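You operate a simulated robot arm through the tools that you are given. There is no shell and no other tool.

You run a simulated robot arm. Do the job below in one go: nothing can be reset, and whatever is moved stays where it is left.

JOB
Put things in order on the top of the two-tier bench. At the end: the white test block (marked "ALLOY") from the top of the two-tier bench stands where the blue wiping pad stood; the blue wiping pad stands where the white label roll stood; the white label roll from the top of the two-tier bench stands on top of the brown sample box with the yellow stripe; the silver steel weight from the top of the two-tier bench stands where the white test block stood; whatever was shut is shut again. Leave all else as you found it, and nothing knocked over.

The check looks at the end state, three seconds after you hand in, the way a careful person would. Anything else that was tipped, shoved, dropped, spilled or broken makes it a failure.

ROBOT AND FRAMES
A 7-joint arm with a two-finger gripper, fixed in place. Base frame: the origin is at the foot of the arm, x ahead of it, y to its left, z up; the work surface is at about z = 0. Lengths are in mm, angles in degrees, forces in N, time in s.
With the tool pointing down near the work surface it reaches from about 160 to 380 mm from the base axis. Its first joint turns from -72.0 to 72.0 degrees. Payload 0.6 kg.
The tool frame sits at the grasp point between the pads (the TCP): z along the fingers, y along the line on which they close. The tips reach 22 mm beyond it. The gripper opens to 92 mm; its body begins 65 mm behind the TCP.
Orientation is that of the tool frame in the base frame, as a unit quaternion [w, x, y, z]. With the fingers straight down and closing along the base's y, the tool's x points along the base's -x, its y along +y and its z along -z.

CONTROLS
- The arm moves only by the tool servo_tool. Its argument "steps" is one flat list of numbers, 7 for each row, row after row: the gripper command, from -1 (shut) to 1 (fully open), values between in proportion, then the shift along the base's x, y, z in units of 300 mm (1.0 is 300 mm), then the turn, a rotation vector about the base's x, y, z in units of 45 degrees (1.0 is 45 degrees). In form: [hand, tx, ty, tz, ax, ay, az, hand, tx, ty, tz, ax, ay, az, ...]. A call has 1 to 20 rows; each row is the pose to reach, as a shift and turn from the pose commanded when the call began. A call with a number of a shift or a turn outside -1 to 1 is refused whole. Rows are played at 5 a second. More than 50 mm and 8.6 degrees between two rows, or a gripper value outside its range, and nothing of the call is played. A pose out of reach is approached as far as the arm can. The call stops where the force on the tool passes 40 N (or 10 N more than at its start, if that is more) or the arm is blocked; 0.2 s more then pass. The fingers move at their own pace (about 59.9 mm/s each) and stop on an object; they squeeze with about 26 N. The grip force told is the motor's: it shows also when the fingers shut on nothing. Time passes only in rows, and 0.2 s behind the last, so rows that repeat a pose let the fingers close. The reply holds the time, the measured pose of the TCP, the force on the tool along the base axes, the opening and the grip force, in the units named above and with some noise, with the torque about the TCP (base axes, N m) and any sound that the robot's microphone picked up.
- Cameras (640 x 400 px; columns grow to the right, rows downward): "scene" is fixed at [65.9, -285.3, 397.3]; the picture's right is [0.63, -0.78, 0.00], its down [-0.50, -0.40, -0.76] and it looks along [0.59, 0.48, -0.65] (base axes); focal length 214 px, centre (320, 200). "wrist" rides on the gripper at [71, 19, -102] in the tool frame; the picture's right is [-0.26, 0.96, 0.00], its down [-0.75, -0.20, -0.63] and it looks along [-0.60, -0.16, 0.78] (tool axes); focal length 280 px, centre (320, 200). There is no depth. A picture from a camera that has moved, and an enlarged one, comes with that camera's place and axes in the base frame and with its lens.
- grab_frame(camera): a new picture of that camera. The clock stands still meanwhile.
- inspect(camera, box): a new picture of the part [left, top, right, bottom] of that camera's present view, enlarged. The clock stands still meanwhile.
- finish_job(): hands the job in; it is judged then, once.

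Nothing tells you positions but the pictures and the camera data. Unless the task says otherwise, let go and move clear before handing in.

The tools are called as name(argument=value, ...) on one line, values as JSON. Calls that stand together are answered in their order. servo_tool: Moves the arm, as the interface text tells. Its arguments: {"type":"object","properties":{"steps":{"type":"array","items":{"type":"number"}}},"required":["steps"]} The other tools are called the same way: grab_frame (camera) takes a picture; inspect (camera, box) takes an enlarged picture of a part of a camera's view; finish_job () hands the job in.

At the start:

```text
clock: 0.0
eef_pos: [198.0, -45.8, 317.9]
tool_rot: [0.0, 0.0, 1.0, 0.0]
wrist_force: [0.4, -1.0, 0.4]
wrist_torque: [0.02, 0.0, -0.01]
width: 92.0
grasp_force: 0.1
```

scene: 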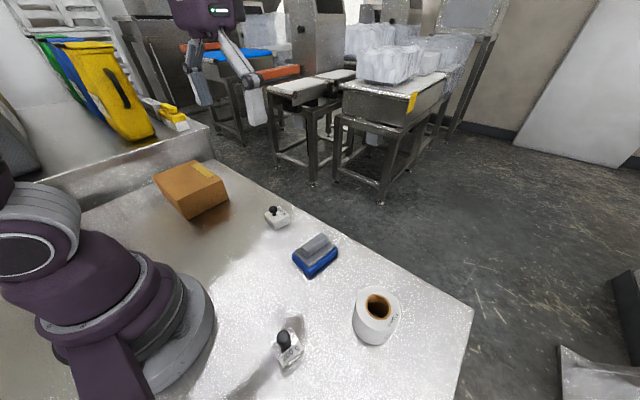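
wrist: 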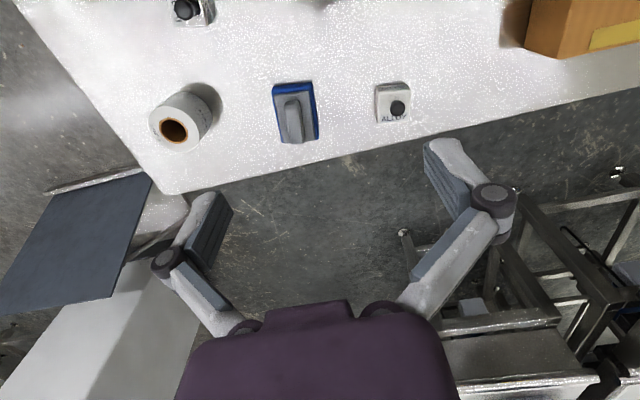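

I see a bench top with a brown box, a white block with a black knob (ALLOY), a blue pad, a white roll, and a silver weight with a dark knob nearer the arm base. I'll look closer before moving.

inspect(camera="scene", box=[240, 180, 440, 305])

inspect(camera="scene", box=[240, 275, 440, 400])

inspect(camera="scene", box=[120, 130, 280, 230])

inspect(camera="wrist", box=[120, 0, 440, 200])

```text
3.20 times, centred on (340, 242) of scene
camera zoom: at [65.9, -285.3, 397.3], right [0.63, -0.78, 0.0], down [-0.5, -0.4, -0.76], along [0.59, 0.48, -0.65], focal length 686 px, centre (256, 64)
```

zoom: 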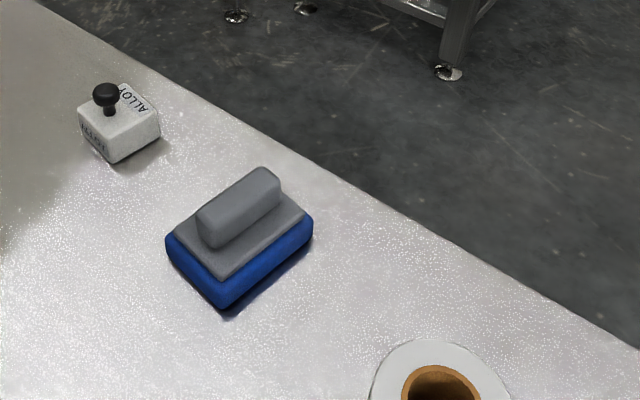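

```text
3.20 times, centred on (340, 338) of scene
camera zoom: at [65.9, -285.3, 397.3], right [0.63, -0.78, 0.0], down [-0.5, -0.4, -0.76], along [0.59, 0.48, -0.65], focal length 686 px, centre (256, -240)
```

zoom: 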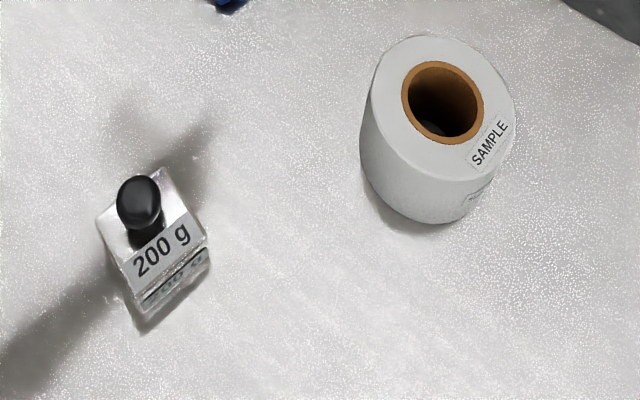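

```text
4.00 times, centred on (200, 180) of scene
camera zoom: at [65.9, -285.3, 397.3], right [0.63, -0.78, 0.0], down [-0.5, -0.4, -0.76], along [0.59, 0.48, -0.65], focal length 858 px, centre (800, 280)
```

zoom: 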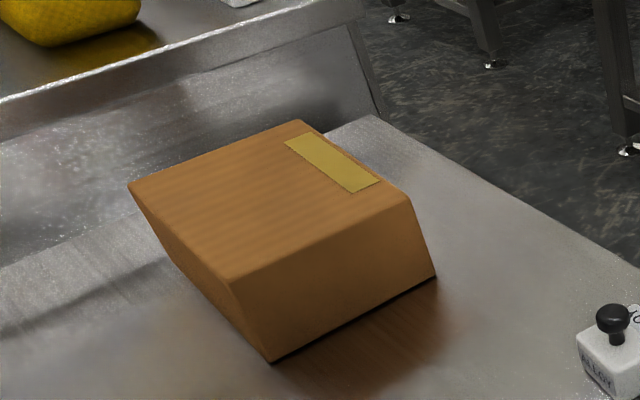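

```text
2.00 times, centred on (280, 100) of wrist
camera zoom: at [127.9, -27.8, 418.1], right [0.26, 0.96, 0.0], down [0.75, -0.2, 0.63], along [0.6, -0.16, -0.78], focal length 561 px, centre (400, 400)
```

zoom: 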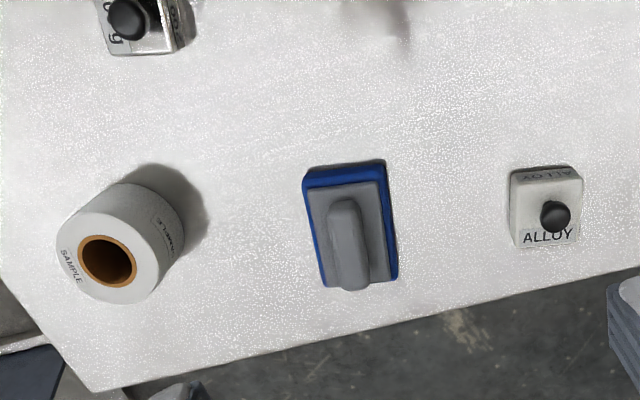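

The objects on the bench look clear: roll near (236,-264), pad, ALLOY block near (294,35), 200 g weight, and a box of about 117x155x65 mm centred near (213,296). I'll zoom in further to refine the measurements before moving.

inspect(camera="wrist", box=[140, 70, 236, 160])

inspect(camera="wrist", box=[248, 70, 344, 160])

inspect(camera="wrist", box=[350, 65, 430, 140])

inspect(camera="scene", box=[250, 190, 310, 240])

inspect(camera="scene", box=[280, 220, 350, 285])

inspect(camera="scene", box=[335, 275, 420, 355])

inspect(camera="scene", box=[260, 310, 320, 380])

```text
4.44 times, centred on (188, 115) of wrist
camera zoom: at [127.9, -27.8, 418.1], right [0.26, 0.96, 0.0], down [0.75, -0.2, 0.63], along [0.6, -0.16, -0.78], focal length 1246 px, centre (907, 578)
```

zoom: 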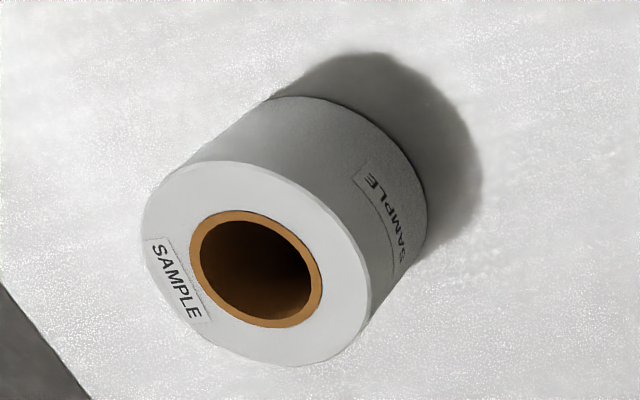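

```text
4.44 times, centred on (296, 115) of wrist
camera zoom: at [127.9, -27.8, 418.1], right [0.26, 0.96, 0.0], down [0.75, -0.2, 0.63], along [0.6, -0.16, -0.78], focal length 1246 px, centre (427, 578)
```

zoom: 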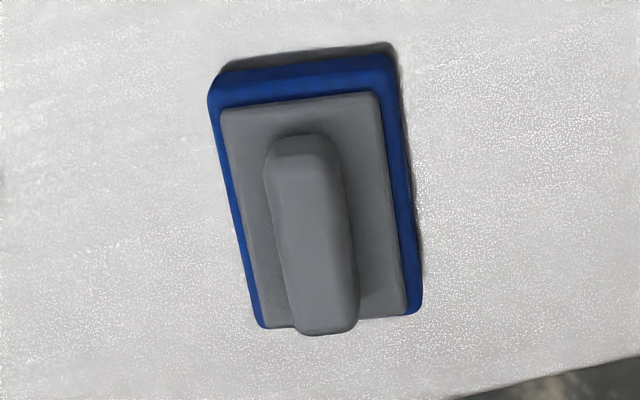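

```text
5.33 times, centred on (390, 102) of wrist
camera zoom: at [127.9, -27.8, 418.1], right [0.26, 0.96, 0.0], down [0.75, -0.2, 0.63], along [0.6, -0.16, -0.78], focal length 1495 px, centre (-53, 720)
```

zoom: 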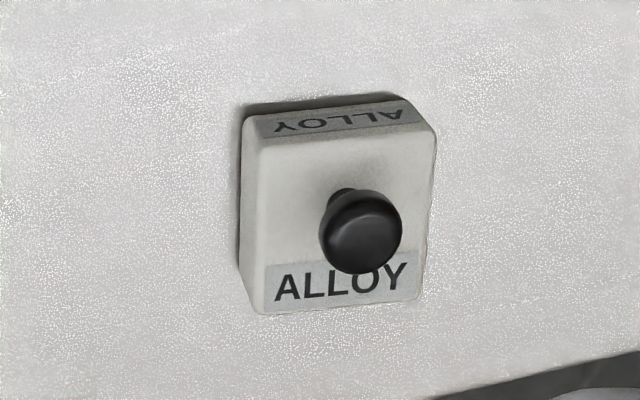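

```text
8.00 times, centred on (280, 215) of scene
camera zoom: at [65.9, -285.3, 397.3], right [0.63, -0.78, 0.0], down [-0.5, -0.4, -0.76], along [0.59, 0.48, -0.65], focal length 1716 px, centre (640, 80)
```

zoom: 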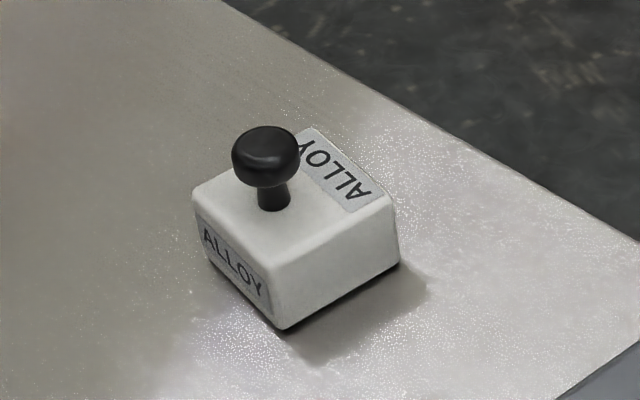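

```text
6.15 times, centred on (315, 252) of scene
camera zoom: at [65.9, -285.3, 397.3], right [0.63, -0.78, 0.0], down [-0.5, -0.4, -0.76], along [0.59, 0.48, -0.65], focal length 1320 px, centre (351, -123)
```

zoom: 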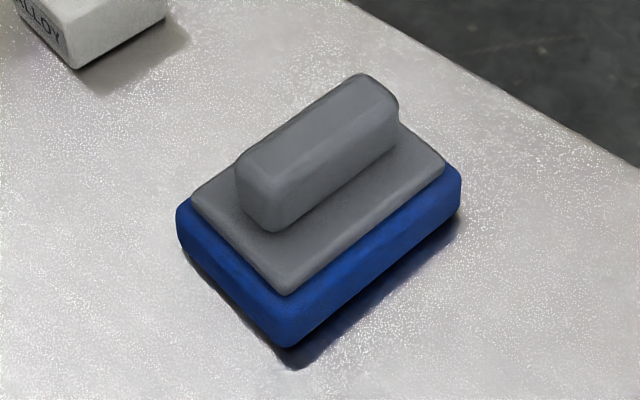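

```text
5.00 times, centred on (378, 315) of scene
camera zoom: at [65.9, -285.3, 397.3], right [0.63, -0.78, 0.0], down [-0.5, -0.4, -0.76], along [0.59, 0.48, -0.65], focal length 1072 px, centre (32, -375)
```

zoom: 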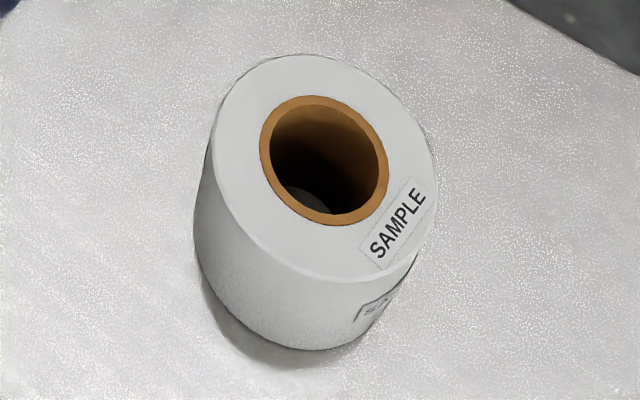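

```text
5.71 times, centred on (290, 345) of scene
camera zoom: at [65.9, -285.3, 397.3], right [0.63, -0.78, 0.0], down [-0.5, -0.4, -0.76], along [0.59, 0.48, -0.65], focal length 1226 px, centre (491, -629)
```

zoom: 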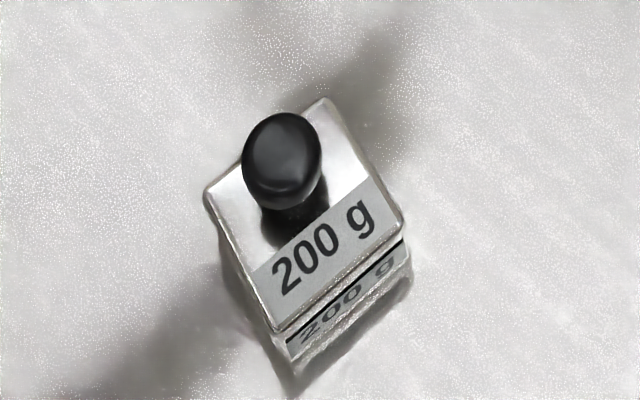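

Estimates so far: roll top centre ≈ (234.5,-265,56), ALLOY ≈ (294,36) at 25 mm high and yaw -8°, pad ≈ (275,-103) with a handle on top, weight ≈ (113,-185). I'll check the finger geometry next, then move for a better view of the weight.

inspect(camera="wrist", box=[380, 120, 540, 240])

inspect(camera="wrist", box=[130, 160, 290, 280])

inspect(camera="scene", box=[150, 0, 310, 130])

inspect(camera="wrist", box=[480, 0, 640, 100])

```text
3.33 times, centred on (460, 180) of wrist
camera zoom: at [127.9, -27.8, 418.1], right [0.26, 0.96, 0.0], down [0.75, -0.2, 0.63], along [0.6, -0.16, -0.78], focal length 935 px, centre (-147, 267)
```

zoom: 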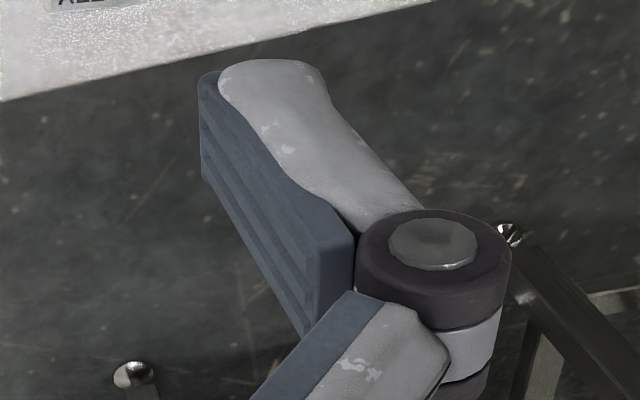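

```text
3.33 times, centred on (210, 220) of wrist
camera zoom: at [127.9, -27.8, 418.1], right [0.26, 0.96, 0.0], down [0.75, -0.2, 0.63], along [0.6, -0.16, -0.78], focal length 935 px, centre (687, 133)
```

zoom: 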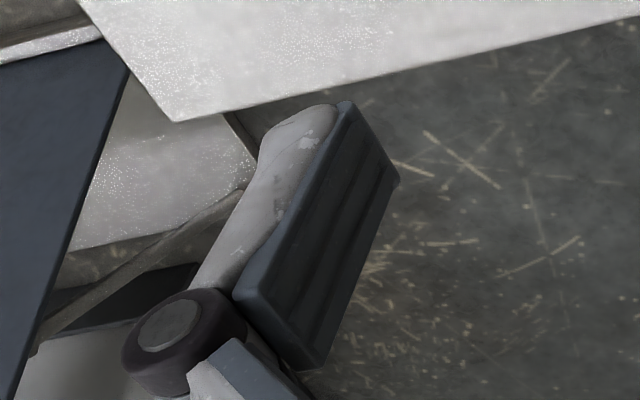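

```text
3.08 times, centred on (230, 65) of scene
camera zoom: at [65.9, -285.3, 397.3], right [0.63, -0.78, 0.0], down [-0.5, -0.4, -0.76], along [0.59, 0.48, -0.65], focal length 660 px, centre (597, 615)
```

zoom: 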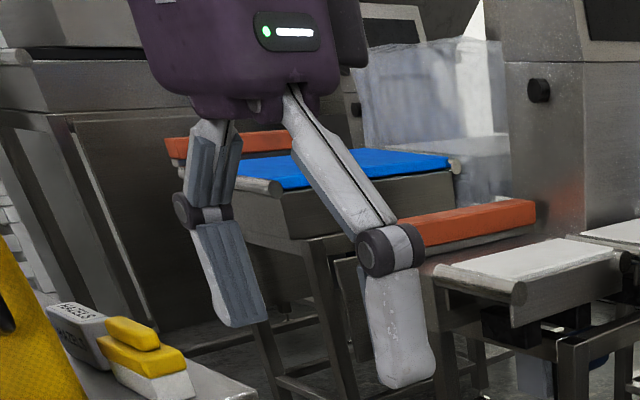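

```text
4.00 times, centred on (560, 50) of wrist
camera zoom: at [127.9, -27.8, 418.1], right [0.26, 0.96, 0.0], down [0.75, -0.2, 0.63], along [0.6, -0.16, -0.78], focal length 1122 px, centre (-640, 800)
```

zoom: 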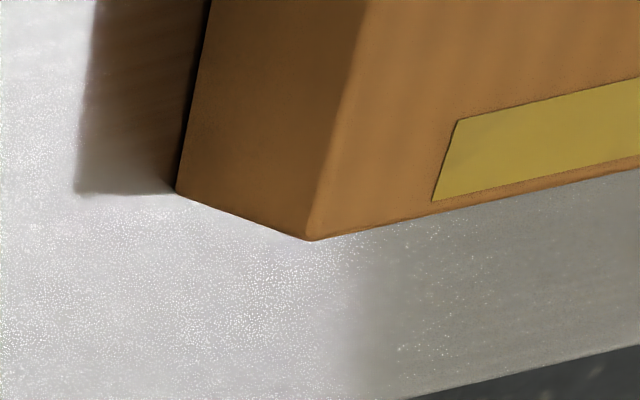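

The upper shelf holds other items that I'll leave alone. I'll turn the gripper 45° in place so the wrist camera sees the weight, the roll and the pad from another angle.

servo_tool(steps=[1, 0, 0, 0, 0, 0, -0.167, 1, 0, 0, 0, 0, 0, -0.333, 1, 0, 0, 0, 0, 0, -0.5, 1, 0, 0, 0, 0, 0, -0.667, 1, 0, 0, 0, 0, 0, -0.833, 1, 0, 0, 0, 0, 0, -1.0, 1, 0, 0, 0, 0, 0, -1.0])

grab_frame(camera="wrist")

```text
clock: 1.6
eef_pos: [197.3, -47.6, 316.6]
tool_rot: [0.001, 0.383, 0.924, 0.0]
wrist_force: [0.2, 0.3, -0.6]
wrist_torque: [-0.02, 0.05, 0.01]
width: 91.9
grasp_force: 0.2
```

```text
taken
camera wrist: at [162.7, 17.1, 417.6], right [0.87, 0.5, 0.0], down [0.39, -0.68, 0.63], along [0.31, -0.54, -0.78], focal length 280 px, centre (320, 200)
```

wrist: 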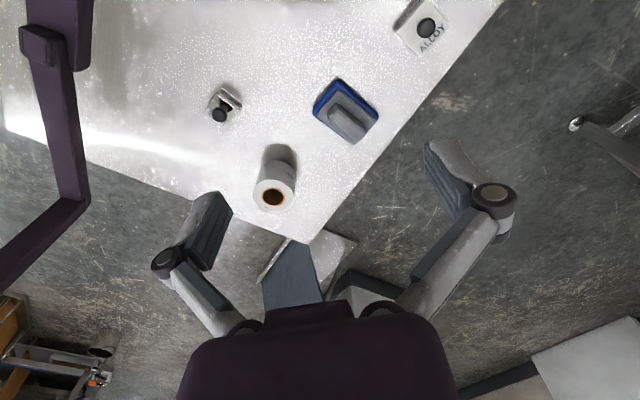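

I see a purple bracket at the left, probably the scene camera's own mount, so I'll keep clear of it. Next I'll zoom on the weight, pad and roll from this viewpoint to triangulate them.

inspect(camera="wrist", box=[192, 68, 256, 132])

inspect(camera="wrist", box=[300, 65, 396, 155])

inspect(camera="wrist", box=[235, 135, 315, 220])

inspect(camera="wrist", box=[0, 0, 240, 300])

grab_frame(camera="scene")

```text
6.25 times, centred on (224, 100) of wrist
camera zoom: at [162.7, 17.1, 417.6], right [0.87, 0.5, 0.0], down [0.39, -0.68, 0.63], along [0.31, -0.54, -0.78], focal length 1752 px, centre (920, 825)
```

zoom: 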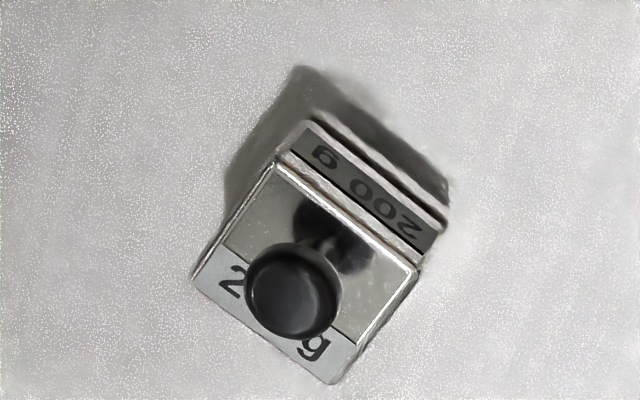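

```text
4.44 times, centred on (348, 110) of wrist
camera zoom: at [162.7, 17.1, 417.6], right [0.87, 0.5, 0.0], down [0.39, -0.68, 0.63], along [0.31, -0.54, -0.78], focal length 1246 px, centre (196, 600)
```

zoom: 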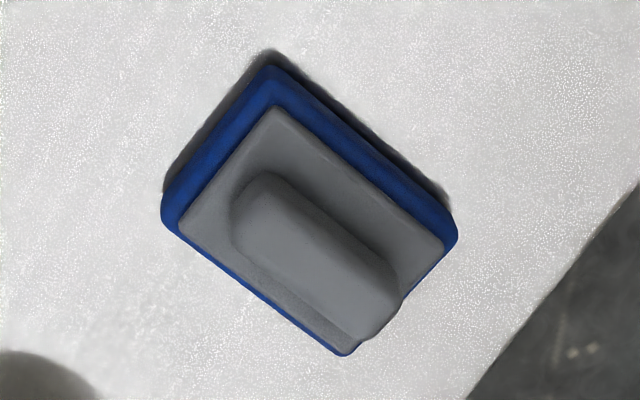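

```text
4.71 times, centred on (275, 178) of wrist
camera zoom: at [162.7, 17.1, 417.6], right [0.87, 0.5, 0.0], down [0.39, -0.68, 0.63], along [0.31, -0.54, -0.78], focal length 1320 px, centre (532, 306)
```

zoom: 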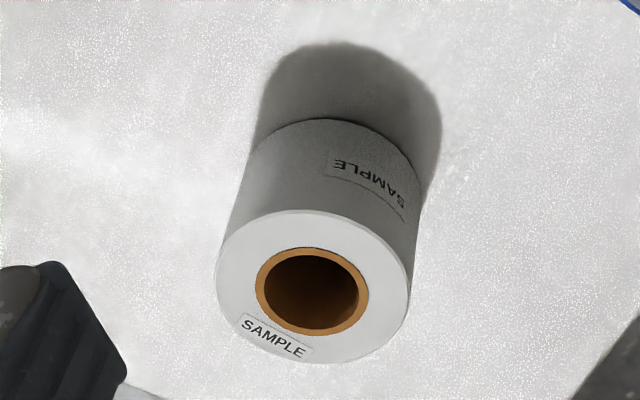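

```text
1.33 times, centred on (120, 150) of wrist
camera zoom: at [162.7, 17.1, 417.6], right [0.87, 0.5, 0.0], down [0.39, -0.68, 0.63], along [0.31, -0.54, -0.78], focal length 374 px, centre (587, 267)
```

zoom: 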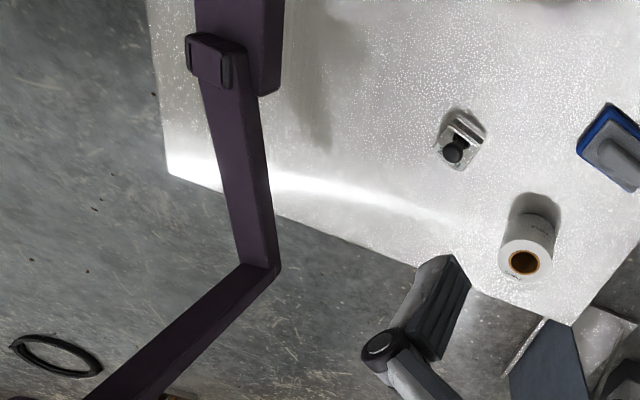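

```text
taken
```

scene: 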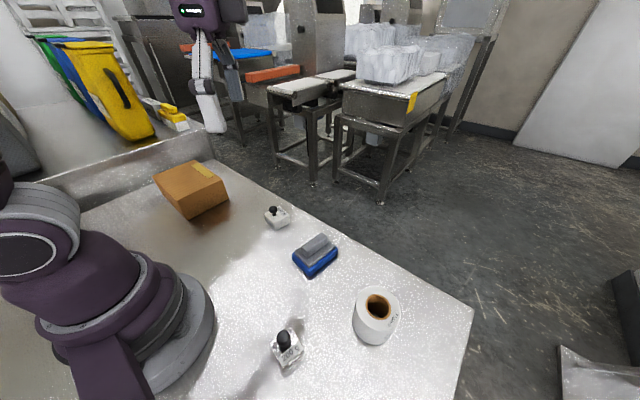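

The views agree: roll centre ≈ (235.5,-265), top z≈56, diameter ≈70; weight ≈ (115,-185), about 37 mm square; pad ≈ (276,-103) with handle top z≈50. I'll move to hover above the roll first.

servo_tool(steps=[1, 0.0155, -0.091, -0.057, 0, 0, 0, 1, 0.031, -0.182, -0.114, 0, 0, 0, 1, 0.0465, -0.273, -0.171, 0, 0, 0, 1, 0.062, -0.364, -0.2275, 0, 0, 0, 1, 0.0775, -0.455, -0.284, 0, 0, 0, 1, 0.093, -0.546, -0.341, 0, 0, 0, 1, 0.1085, -0.637, -0.398, 0, 0, 0, 1, 0.124, -0.728, -0.455, 0, 0, 0, 1, 0.124, -0.728, -0.455, 0, 0, 0, 1, 0.124, -0.728, -0.455, 0, 0, 0])

grab_frame(camera="wrist")

grab_frame(camera="scene")

```text
clock: 3.8
eef_pos: [233.9, -265.9, 181.6]
tool_rot: [0.0, 0.383, 0.924, 0.0]
wrist_force: [-0.7, -0.4, 0.7]
wrist_torque: [0.01, 0.03, -0.01]
width: 92.1
grasp_force: 0.1
```

```text
taken
camera wrist: at [199.3, -202.5, 282.2], right [0.87, 0.5, 0.0], down [0.39, -0.68, 0.63], along [0.31, -0.54, -0.78], focal length 280 px, centre (320, 200)
```

wrist: 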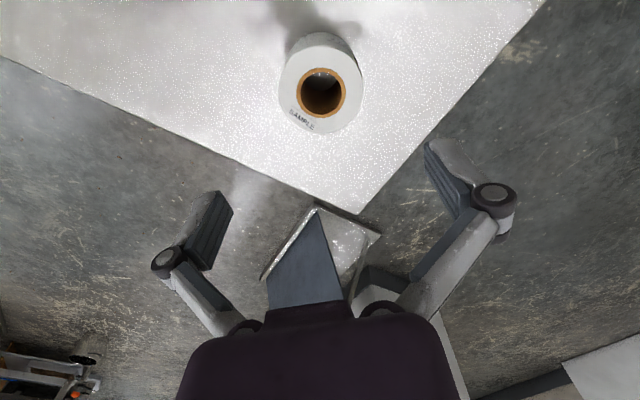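

```text
taken
```

scene: 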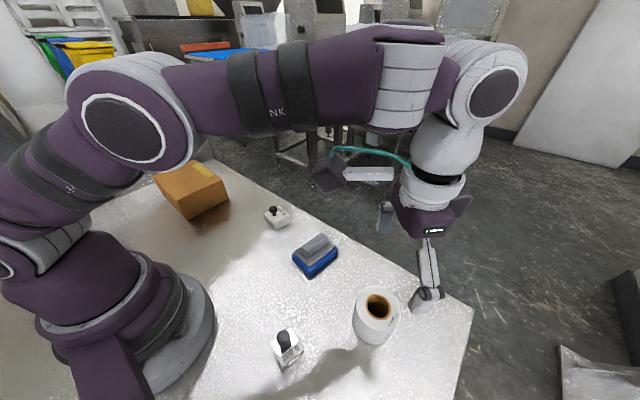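

The roll sits directly below the TCP (projected pixel matches within 1 px). I'll lower to TCP z≈32 with the gripper open and check before closing.

servo_tool(steps=[1, 0, 0, -0.1, 0, 0, 0, 1, 0, 0, -0.2, 0, 0, 0, 1, 0, 0, -0.28, 0, 0, 0, 1, 0, 0, -0.35, 0, 0, 0, 1, 0, 0, -0.42, 0, 0, 0, 1, 0, 0, -0.46, 0, 0, 0, 1, 0, 0, -0.493, 0, 0, 0, 1, 0, 0, -0.493, 0, 0, 0])

grab_frame(camera="wrist")

inspect(camera="scene", box=[300, 200, 500, 360])

```text
clock: 5.6
eef_pos: [235.2, -267.1, 31.5]
tool_rot: [0.0, 0.383, 0.924, 0.0]
wrist_force: [0.4, -0.3, 0.1]
wrist_torque: [0.01, 0.01, 0.0]
width: 91.9
grasp_force: 0.0
```

```text
taken
camera wrist: at [199.6, -202.8, 133.0], right [0.87, 0.5, 0.0], down [0.39, -0.68, 0.63], along [0.31, -0.54, -0.78], focal length 280 px, centre (320, 200)
```

wrist: 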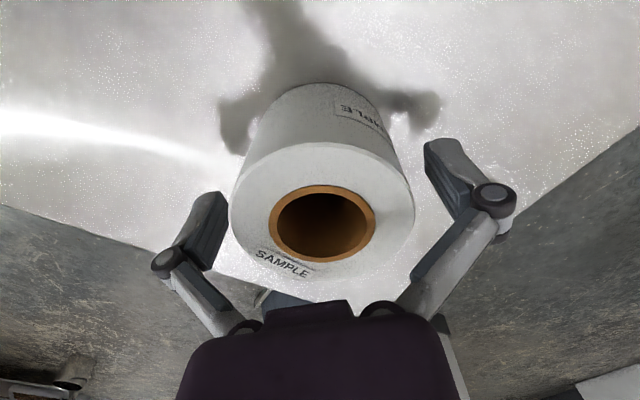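

```text
2.50 times, centred on (400, 280) of scene
camera zoom: at [65.9, -285.3, 397.3], right [0.63, -0.78, 0.0], down [-0.5, -0.4, -0.76], along [0.59, 0.48, -0.65], focal length 536 px, centre (120, 0)
```

zoom: 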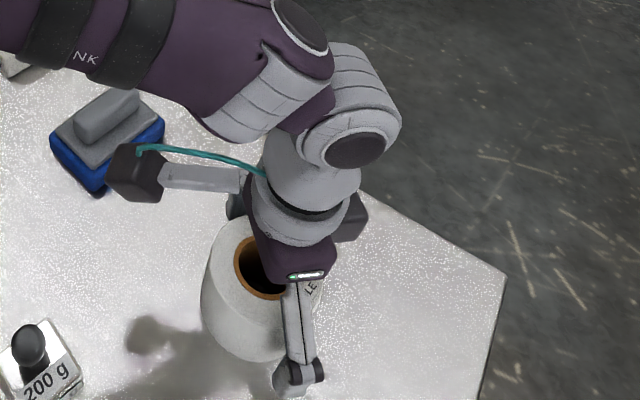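

The roll is centred between the fingers with clearance on each side. Closing the gripper now.

servo_tool(steps=[-1, 0, 0, 0, 0, 0, 0, -1, 0, 0, 0, 0, 0, 0, -1, 0, 0, 0, 0, 0, 0, -1, 0, 0, 0, 0, 0, 0, -1, 0, 0, 0, 0, 0, 0])

grab_frame(camera="wrist")

```text
clock: 6.8
eef_pos: [235.6, -266.6, 32.6]
tool_rot: [0.001, 0.382, 0.924, -0.001]
wrist_force: [-0.2, 2.5, 11.1]
wrist_torque: [-0.14, 0.01, -0.06]
width: 67.0
grasp_force: 26.1
```

```text
taken
camera wrist: at [199.7, -202.9, 133.4], right [0.87, 0.5, 0.0], down [0.39, -0.68, 0.63], along [0.31, -0.54, -0.78], focal length 280 px, centre (320, 200)
```

wrist: 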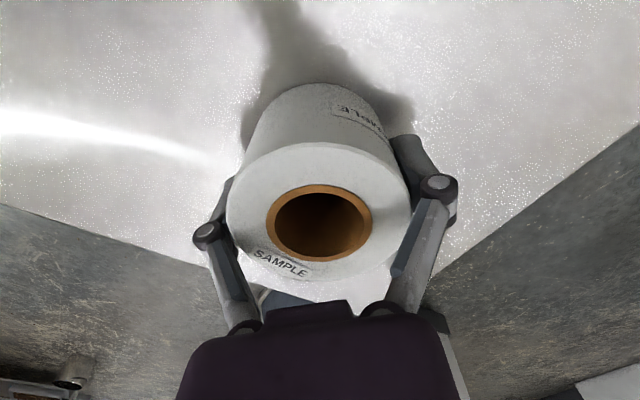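

Gripped at 67 mm. Lifting slightly first and checking.

servo_tool(steps=[-1, 0, 0, 0.03, 0, 0, 0, -1, 0, 0, 0.07, 0, 0, 0, -1, 0, 0, 0.12, 0, 0, 0, -1, 0, 0, 0.2, 0, 0, 0, -1, 0, 0, 0.3, 0, 0, 0, -1, 0, 0, 0.4, 0, 0, 0, -1, 0, 0, 0.4, 0, 0, 0])

grab_frame(camera="wrist")

grab_frame(camera="scene")

```text
clock: 8.4
eef_pos: [235.5, -266.2, 152.0]
tool_rot: [0.0, 0.383, 0.924, 0.001]
wrist_force: [-0.2, 0.6, -1.0]
wrist_torque: [0.0, 0.03, -0.02]
width: 66.7
grasp_force: 25.7
```

```text
taken
camera wrist: at [199.6, -202.0, 252.4], right [0.87, 0.5, 0.0], down [0.39, -0.68, 0.63], along [0.31, -0.54, -0.78], focal length 280 px, centre (320, 200)
```

wrist: 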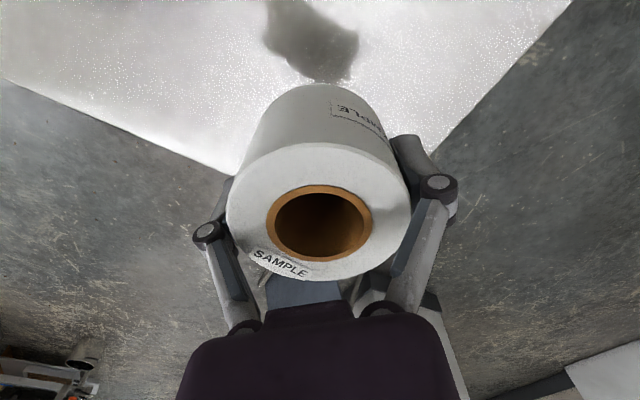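

```text
taken
```

scene: 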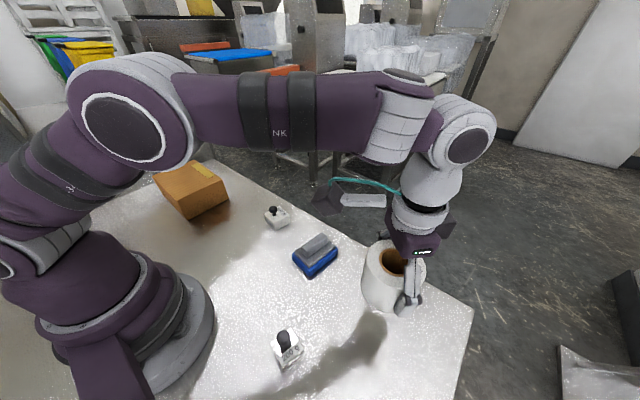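

The roll is held securely. I'll swing it along a chord toward the box at z≈160, turning the wrist back to yaw 0 on the way.

servo_tool(steps=[-1, -0.002, 0.074, 0.0036, 0, 0, 0.083, -1, -0.004, 0.148, 0.0072, 0, 0, 0.167, -1, -0.006, 0.222, 0.0108, 0, 0, 0.25, -1, -0.008, 0.296, 0.0143, 0, 0, 0.333, -1, -0.01, 0.37, 0.018, 0, 0, 0.417, -1, -0.0125, 0.444, 0.0215, 0, 0, 0.5, -1, -0.0146, 0.517, 0.025, 0, 0, 0.583, -1, -0.0167, 0.591, 0.0287, 0, 0, 0.667, -1, -0.0187, 0.665, 0.032, 0, 0, 0.75, -1, -0.021, 0.739, 0.036, 0, 0, 0.833, -1, -0.023, 0.813, 0.039, 0, 0, 0.917, -1, -0.025, 0.887, 0.043, 0, 0, 1.0, -1, -0.025, 0.887, 0.043, 0, 0, 1.0])

grab_frame(camera="wrist")

grab_frame(camera="scene")

```text
clock: 11.2
eef_pos: [226.6, -0.0, 167.5]
tool_rot: [0.0, 0.0, 1.0, -0.001]
wrist_force: [-0.1, -0.3, -2.0]
wrist_torque: [0.01, 0.02, 0.0]
width: 66.7
grasp_force: 25.8
```

```text
taken
camera wrist: at [156.9, 20.5, 268.2], right [0.26, 0.97, 0.0], down [0.75, -0.2, 0.63], along [0.6, -0.16, -0.78], focal length 280 px, centre (320, 200)
```

wrist: 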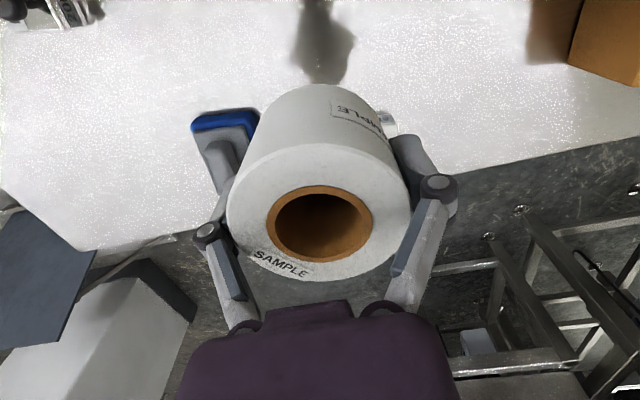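

```text
taken
```

scene: 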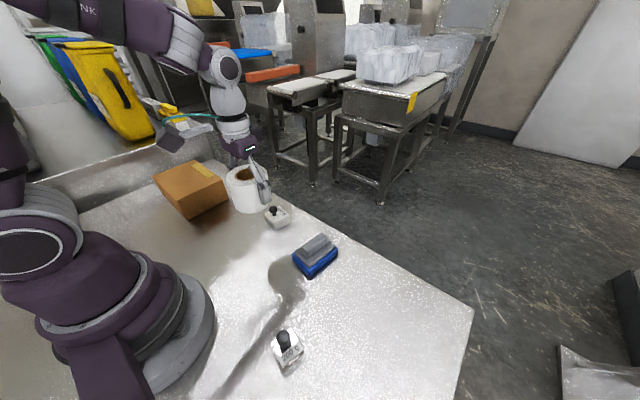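

The roll is steady. I'll move closer to the box while turning the wrist outward to measure the box top from another view.

servo_tool(steps=[-1, -0.0046, 0.054, 0, 0, 0, 0.125, -1, -0.009, 0.108, 0, 0, 0, 0.25, -1, -0.014, 0.162, 0, 0, 0, 0.375, -1, -0.0185, 0.216, 0, 0, 0, 0.5, -1, -0.023, 0.27, 0, 0, 0, 0.625, -1, -0.028, 0.325, 0, 0, 0, 0.75, -1, -0.032, 0.379, 0, 0, 0, 0.875, -1, -0.037, 0.433, 0, 0, 0, 1.0, -1, -0.037, 0.433, 0, 0, 0, 1.0])

grab_frame(camera="wrist")

inspect(camera="scene", box=[120, 90, 280, 230])

```text
clock: 13.2
eef_pos: [216.3, 131.5, 166.4]
tool_rot: [0.0, -0.383, 0.924, 0.0]
wrist_force: [-1.0, -0.4, -1.9]
wrist_torque: [0.0, 0.01, 0.03]
width: 66.7
grasp_force: 26.1
```

```text
taken
camera wrist: at [154.2, 94.7, 266.6], right [-0.5, 0.87, 0.0], down [0.68, 0.39, 0.63], along [0.54, 0.31, -0.78], focal length 280 px, centre (320, 200)
```

wrist: 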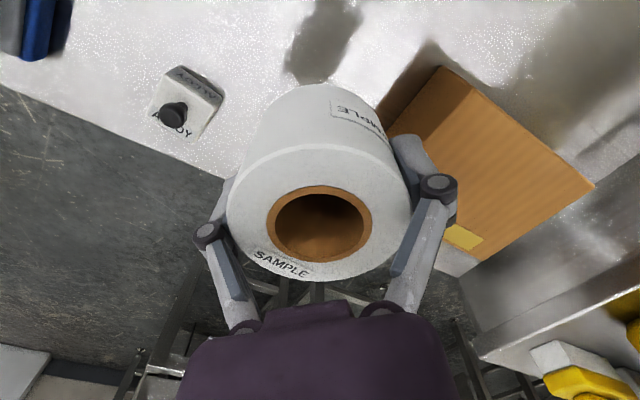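

```text
2.86 times, centred on (200, 160) of scene
camera zoom: at [65.9, -285.3, 397.3], right [0.63, -0.78, 0.0], down [-0.5, -0.4, -0.76], along [0.59, 0.48, -0.65], focal length 613 px, centre (663, 314)
```

zoom: 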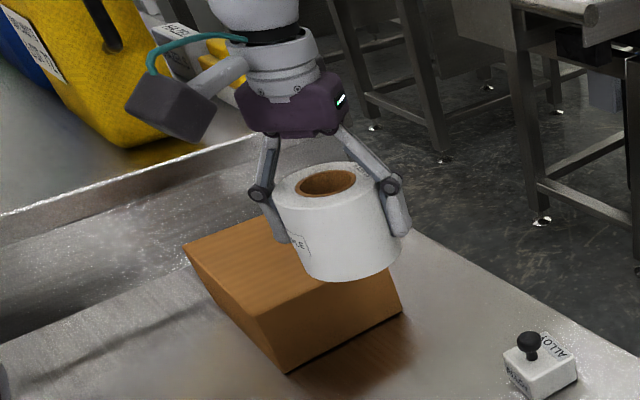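

I'll zoom in on the box from this view to pin down its top surface.

inspect(camera="wrist", box=[370, 40, 640, 290])

inspect(camera="wrist", box=[440, 220, 640, 400])

```text
1.60 times, centred on (505, 165) of wrist
camera zoom: at [154.2, 94.7, 266.6], right [-0.5, 0.87, 0.0], down [0.68, 0.39, 0.63], along [0.54, 0.31, -0.78], focal length 449 px, centre (24, 256)
```

zoom: 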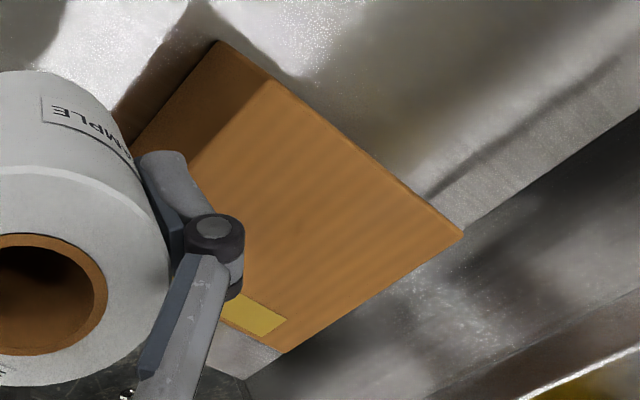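

```text
2.22 times, centred on (540, 310) of wrist
camera zoom: at [154.2, 94.7, 266.6], right [-0.5, 0.87, 0.0], down [0.68, 0.39, 0.63], along [0.54, 0.31, -0.78], focal length 623 px, centre (-169, -44)
```

zoom: 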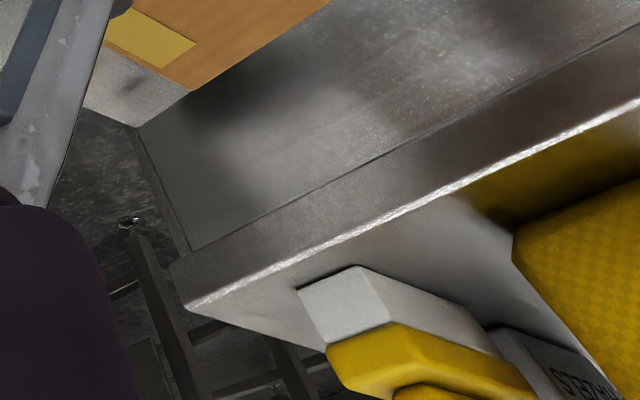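

The box top is at z≈65 with centre ≈ (214,297). I'll carry the roll over it to about (213,290) at the same height.

servo_tool(steps=[-1, -0.002, 0.07, 0, 0, 0, 0, -1, -0.0045, 0.15, 0, 0, 0, 0, -1, -0.0065, 0.24, 0, 0, 0, 0, -1, -0.0085, 0.33, 0, 0, 0, 0, -1, -0.01, 0.41, 0, 0, 0, 0, -1, -0.012, 0.48, 0, 0, 0, 0, -1, -0.0133, 0.528, 0, 0, 0, 0, -1, -0.0133, 0.528, 0, 0, 0, 0])

grab_frame(camera="wrist")

inspect(camera="scene", box=[100, 70, 260, 230])

```text
clock: 15.0
eef_pos: [211.6, 287.9, 165.5]
tool_rot: [0.0, -0.382, 0.924, -0.001]
wrist_force: [-0.1, 0.5, -1.1]
wrist_torque: [0.02, -0.03, 0.03]
width: 66.5
grasp_force: 26.0
```

```text
taken
camera wrist: at [149.1, 252.2, 266.4], right [-0.5, 0.87, 0.0], down [0.68, 0.39, 0.63], along [0.54, 0.31, -0.78], focal length 280 px, centre (320, 200)
```

wrist: 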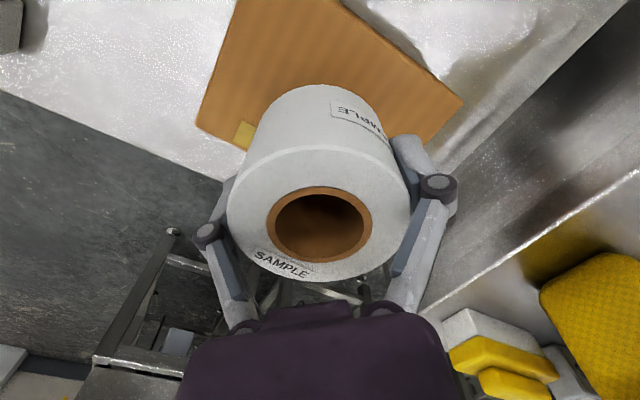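

```text
2.50 times, centred on (180, 150) of scene
camera zoom: at [65.9, -285.3, 397.3], right [0.63, -0.78, 0.0], down [-0.5, -0.4, -0.76], along [0.59, 0.48, -0.65], focal length 536 px, centre (670, 325)
```

zoom: 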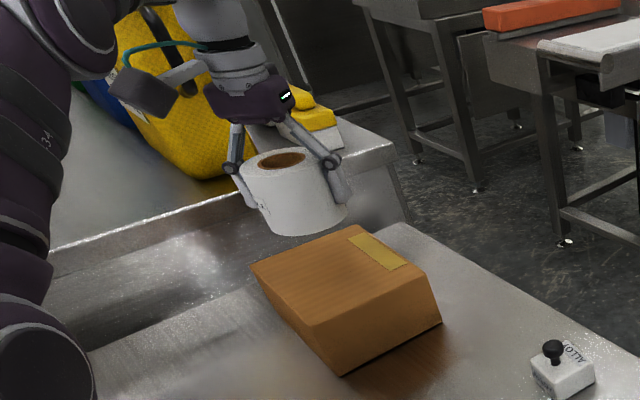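

The roll is over the box. Lowering to about 3 mm above contact, then I'll feel for the surface.

servo_tool(steps=[-1, 0, 0, -0.06, 0, 0, 0, -1, 0, 0, -0.12, 0, 0, 0, -1, 0, 0, -0.17, 0, 0, 0, -1, 0, 0, -0.2, 0, 0, 0, -1, 0, 0, -0.215, 0, 0, 0, -1, 0, 0, -0.215, 0, 0, 0])

inspect(camera="scene", box=[130, 100, 270, 230])

```text
clock: 16.4
eef_pos: [213.5, 290.7, 100.6]
tool_rot: [0.001, -0.383, 0.924, 0.001]
wrist_force: [-2.0, -3.1, 17.5]
wrist_torque: [-0.05, 0.07, -0.2]
width: 66.9
grasp_force: 26.0
```

```text
3.08 times, centred on (200, 165) of scene
camera zoom: at [65.8, -285.3, 397.3], right [0.63, -0.78, 0.0], down [-0.5, -0.4, -0.76], along [0.6, 0.48, -0.65], focal length 660 px, centre (689, 308)
```

zoom: 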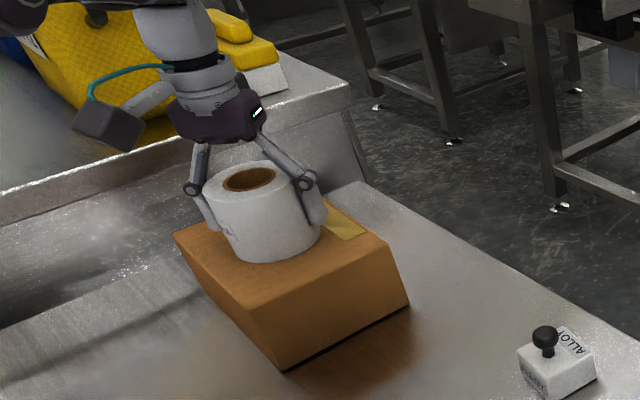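

Contact is made already (17 N upward). I'll relieve the pressing force a little before letting go.

servo_tool(steps=[-1, 0, 0, 0.003, 0, 0, 0, -1, 0, 0, 0.005, 0, 0, 0, -1, 0, 0, 0.005, 0, 0, 0])

```text
clock: 17.2
eef_pos: [213.1, 288.5, 102.6]
tool_rot: [0.0, -0.382, 0.924, 0.0]
wrist_force: [0.8, 0.1, -0.8]
wrist_torque: [-0.01, 0.04, 0.0]
width: 66.4
grasp_force: 25.9
```

servo_tool(steps=[-1, 0, 0, -0.0015, 0, 0, 0, -1, 0, 0, -0.0015, 0, 0, 0, 0.5, 0, 0, -0.0015, 0, 0, 0, 0.7, 0, 0, -0.0015, 0, 0, 0, 1, 0, 0, -0.0015, 0, 0, 0, 1, 0, 0, -0.0015, 0, 0, 0, 1, 0, 0, -0.0015, 0, 0, 0])

grab_frame(camera="wrist")

inspect(camera="scene", box=[130, 100, 270, 230])

```text
clock: 18.8
eef_pos: [213.1, 289.4, 101.9]
tool_rot: [-0.001, -0.383, 0.924, 0.0]
wrist_force: [-0.1, -0.4, 0.3]
wrist_torque: [0.02, -0.04, 0.03]
width: 92.1
grasp_force: 0.1
```

```text
taken
camera wrist: at [150.2, 252.6, 203.1], right [-0.5, 0.87, 0.0], down [0.68, 0.39, 0.63], along [0.54, 0.31, -0.78], focal length 280 px, centre (320, 200)
```

wrist: 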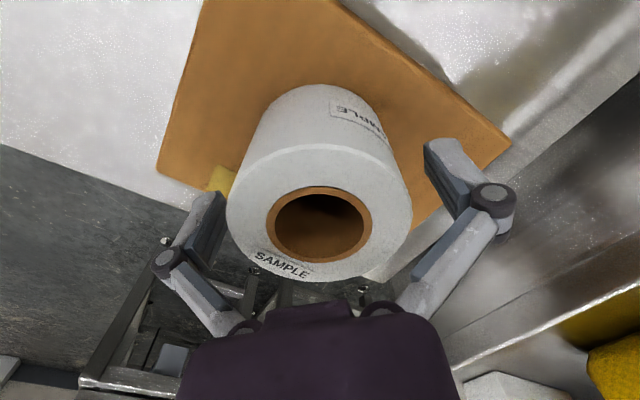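

```text
3.08 times, centred on (200, 165) of scene
camera zoom: at [65.9, -285.3, 397.3], right [0.63, -0.78, 0.0], down [-0.5, -0.4, -0.76], along [0.59, 0.48, -0.65], focal length 660 px, centre (689, 308)
```

zoom: 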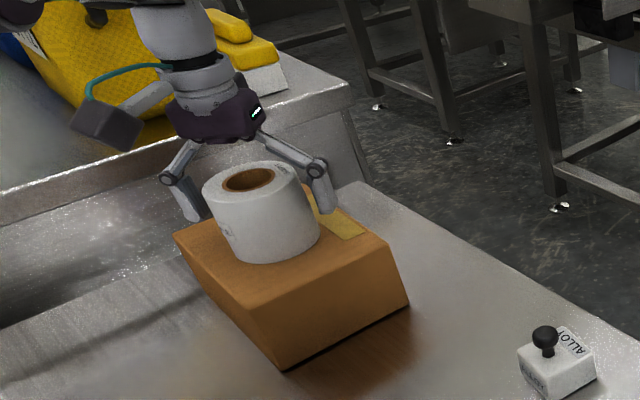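

The roll stands on the box and is released. I'll rise straight up and then swing back toward the blue pad.

servo_tool(steps=[1, 0, 0, 0.08, 0, 0, 0, 1, 0, 0, 0.18, 0, 0, 0, 1, 0, 0, 0.3, 0, 0, 0, 1, 0.0067, -0.09, 0.3, 0, 0, -0.1, 1, 0.0134, -0.18, 0.3, 0, 0, -0.2, 1, 0.02, -0.27, 0.3, 0, 0, -0.3, 1, 0.0268, -0.36, 0.3, 0, 0, -0.4, 1, 0.0335, -0.45, 0.3, 0, 0, -0.5, 1, 0.04, -0.54, 0.3, 0, 0, -0.6, 1, 0.047, -0.63, 0.3, 0, 0, -0.7, 1, 0.0536, -0.72, 0.3, 0, 0, -0.8, 1, 0.06, -0.81, 0.3, 0, 0, -0.9, 1, 0.067, -0.9, 0.3, 0, 0, -1.0, 1, 0.067, -0.9, 0.3, 0, 0, -1.0])

grab_frame(camera="wrist")

grab_frame(camera="scene")

```text
clock: 21.8
eef_pos: [231.0, 20.9, 191.9]
tool_rot: [-0.001, 0.001, 1.0, 0.0]
wrist_force: [-0.3, 0.8, 1.0]
wrist_torque: [-0.01, 0.0, 0.0]
width: 92.1
grasp_force: 0.2
```

```text
taken
camera wrist: at [161.5, 39.2, 292.2], right [0.26, 0.96, 0.0], down [0.75, -0.2, 0.63], along [0.6, -0.17, -0.78], focal length 280 px, centre (320, 200)
```

wrist: 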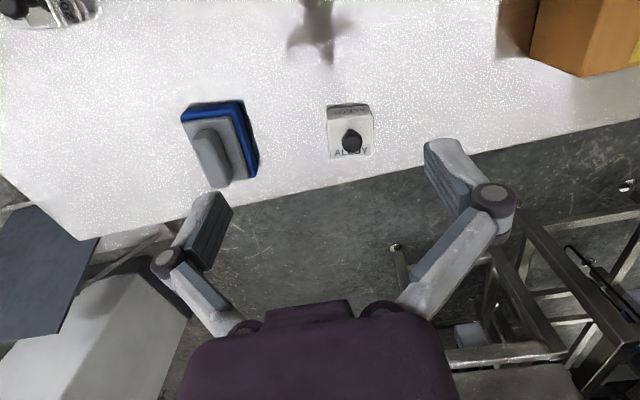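

```text
taken
```

scene: 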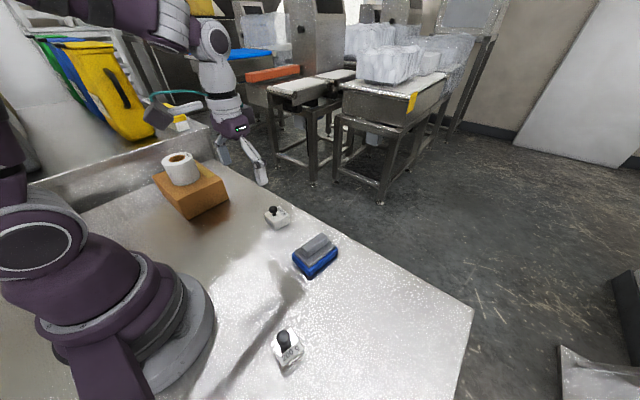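

The roll stands steadily on the box. Moving over the blue pad with the gripper turned to match its yaw (about -9°).

servo_tool(steps=[1, 0.0246, -0.0689, -0.0228, 0, 0, -0.033, 1, 0.0492, -0.1378, -0.0457, 0, 0, -0.067, 1, 0.0738, -0.2067, -0.0685, 0, 0, -0.1, 1, 0.0983, -0.2755, -0.0913, 0, 0, -0.133, 1, 0.1229, -0.3444, -0.1142, 0, 0, -0.167, 1, 0.1475, -0.4133, -0.137, 0, 0, -0.2, 1, 0.1475, -0.4133, -0.137, 0, 0, -0.2])

grab_frame(camera="wrist")

inspect(camera="wrist", box=[240, 20, 400, 150])

```text
clock: 23.4
eef_pos: [276.9, -105.4, 149.9]
tool_rot: [0.001, 0.079, 0.997, 0.001]
wrist_force: [0.1, 0.5, -0.4]
wrist_torque: [-0.01, 0.0, -0.02]
width: 91.9
grasp_force: 0.0
```

```text
taken
camera wrist: at [209.6, -75.3, 251.4], right [0.41, 0.91, 0.0], down [0.71, -0.32, 0.63], along [0.57, -0.26, -0.78], focal length 280 px, centre (320, 200)
```

wrist: 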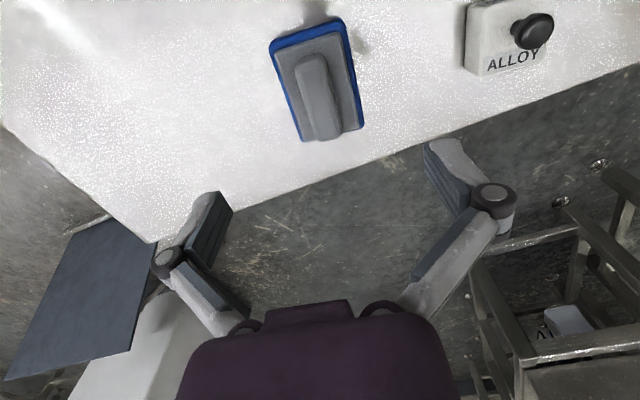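

```text
3.08 times, centred on (320, 85) of wrist
camera zoom: at [209.6, -75.3, 251.4], right [0.41, 0.91, 0.0], down [0.71, -0.32, 0.63], along [0.57, -0.26, -0.78], focal length 863 px, centre (320, 554)
```

zoom: 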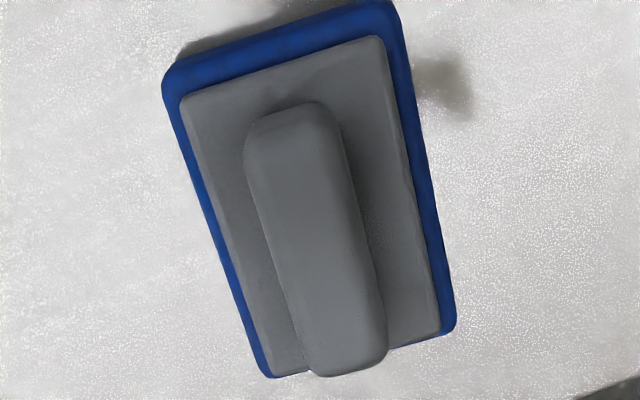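

The pad is centred under the TCP within ~1.5 mm. Before descending, I'll partly close the gripper in the air to see whether the tips drop as they close.

servo_tool(steps=[-0.5, 0, 0, 0, 0, 0, 0, -0.5, 0, 0, 0, 0, 0, 0, -0.5, 0, 0, 0, 0, 0, 0, -0.5, 0, 0, 0, 0, 0, 0])

grab_frame(camera="wrist")

inspect(camera="scene", box=[280, 100, 440, 290])

```text
clock: 24.4
eef_pos: [275.9, -103.4, 151.4]
tool_rot: [0.0, 0.079, 0.997, 0.0]
wrist_force: [0.0, 0.3, -0.1]
wrist_torque: [-0.03, 0.03, -0.01]
width: 23.2
grasp_force: 0.2
```

```text
taken
camera wrist: at [209.5, -75.1, 251.5], right [0.41, 0.91, 0.0], down [0.71, -0.32, 0.63], along [0.57, -0.26, -0.78], focal length 280 px, centre (320, 200)
```

wrist: 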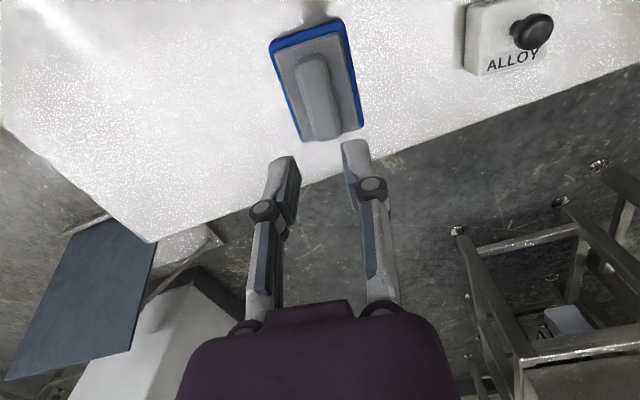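

```text
2.11 times, centred on (360, 195) of scene
camera zoom: at [65.9, -285.3, 397.3], right [0.63, -0.78, 0.0], down [-0.5, -0.4, -0.76], along [0.59, 0.48, -0.65], focal length 452 px, centre (236, 210)
```

zoom: 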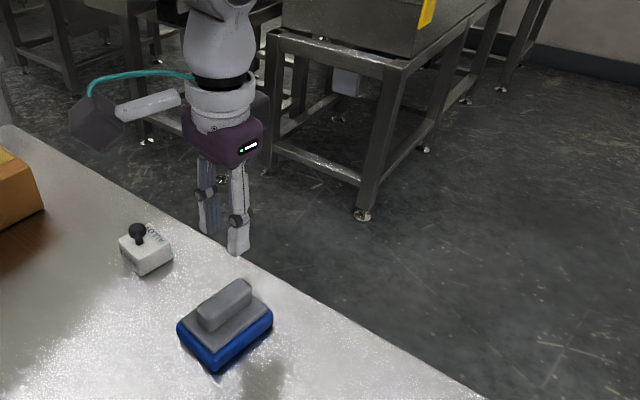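

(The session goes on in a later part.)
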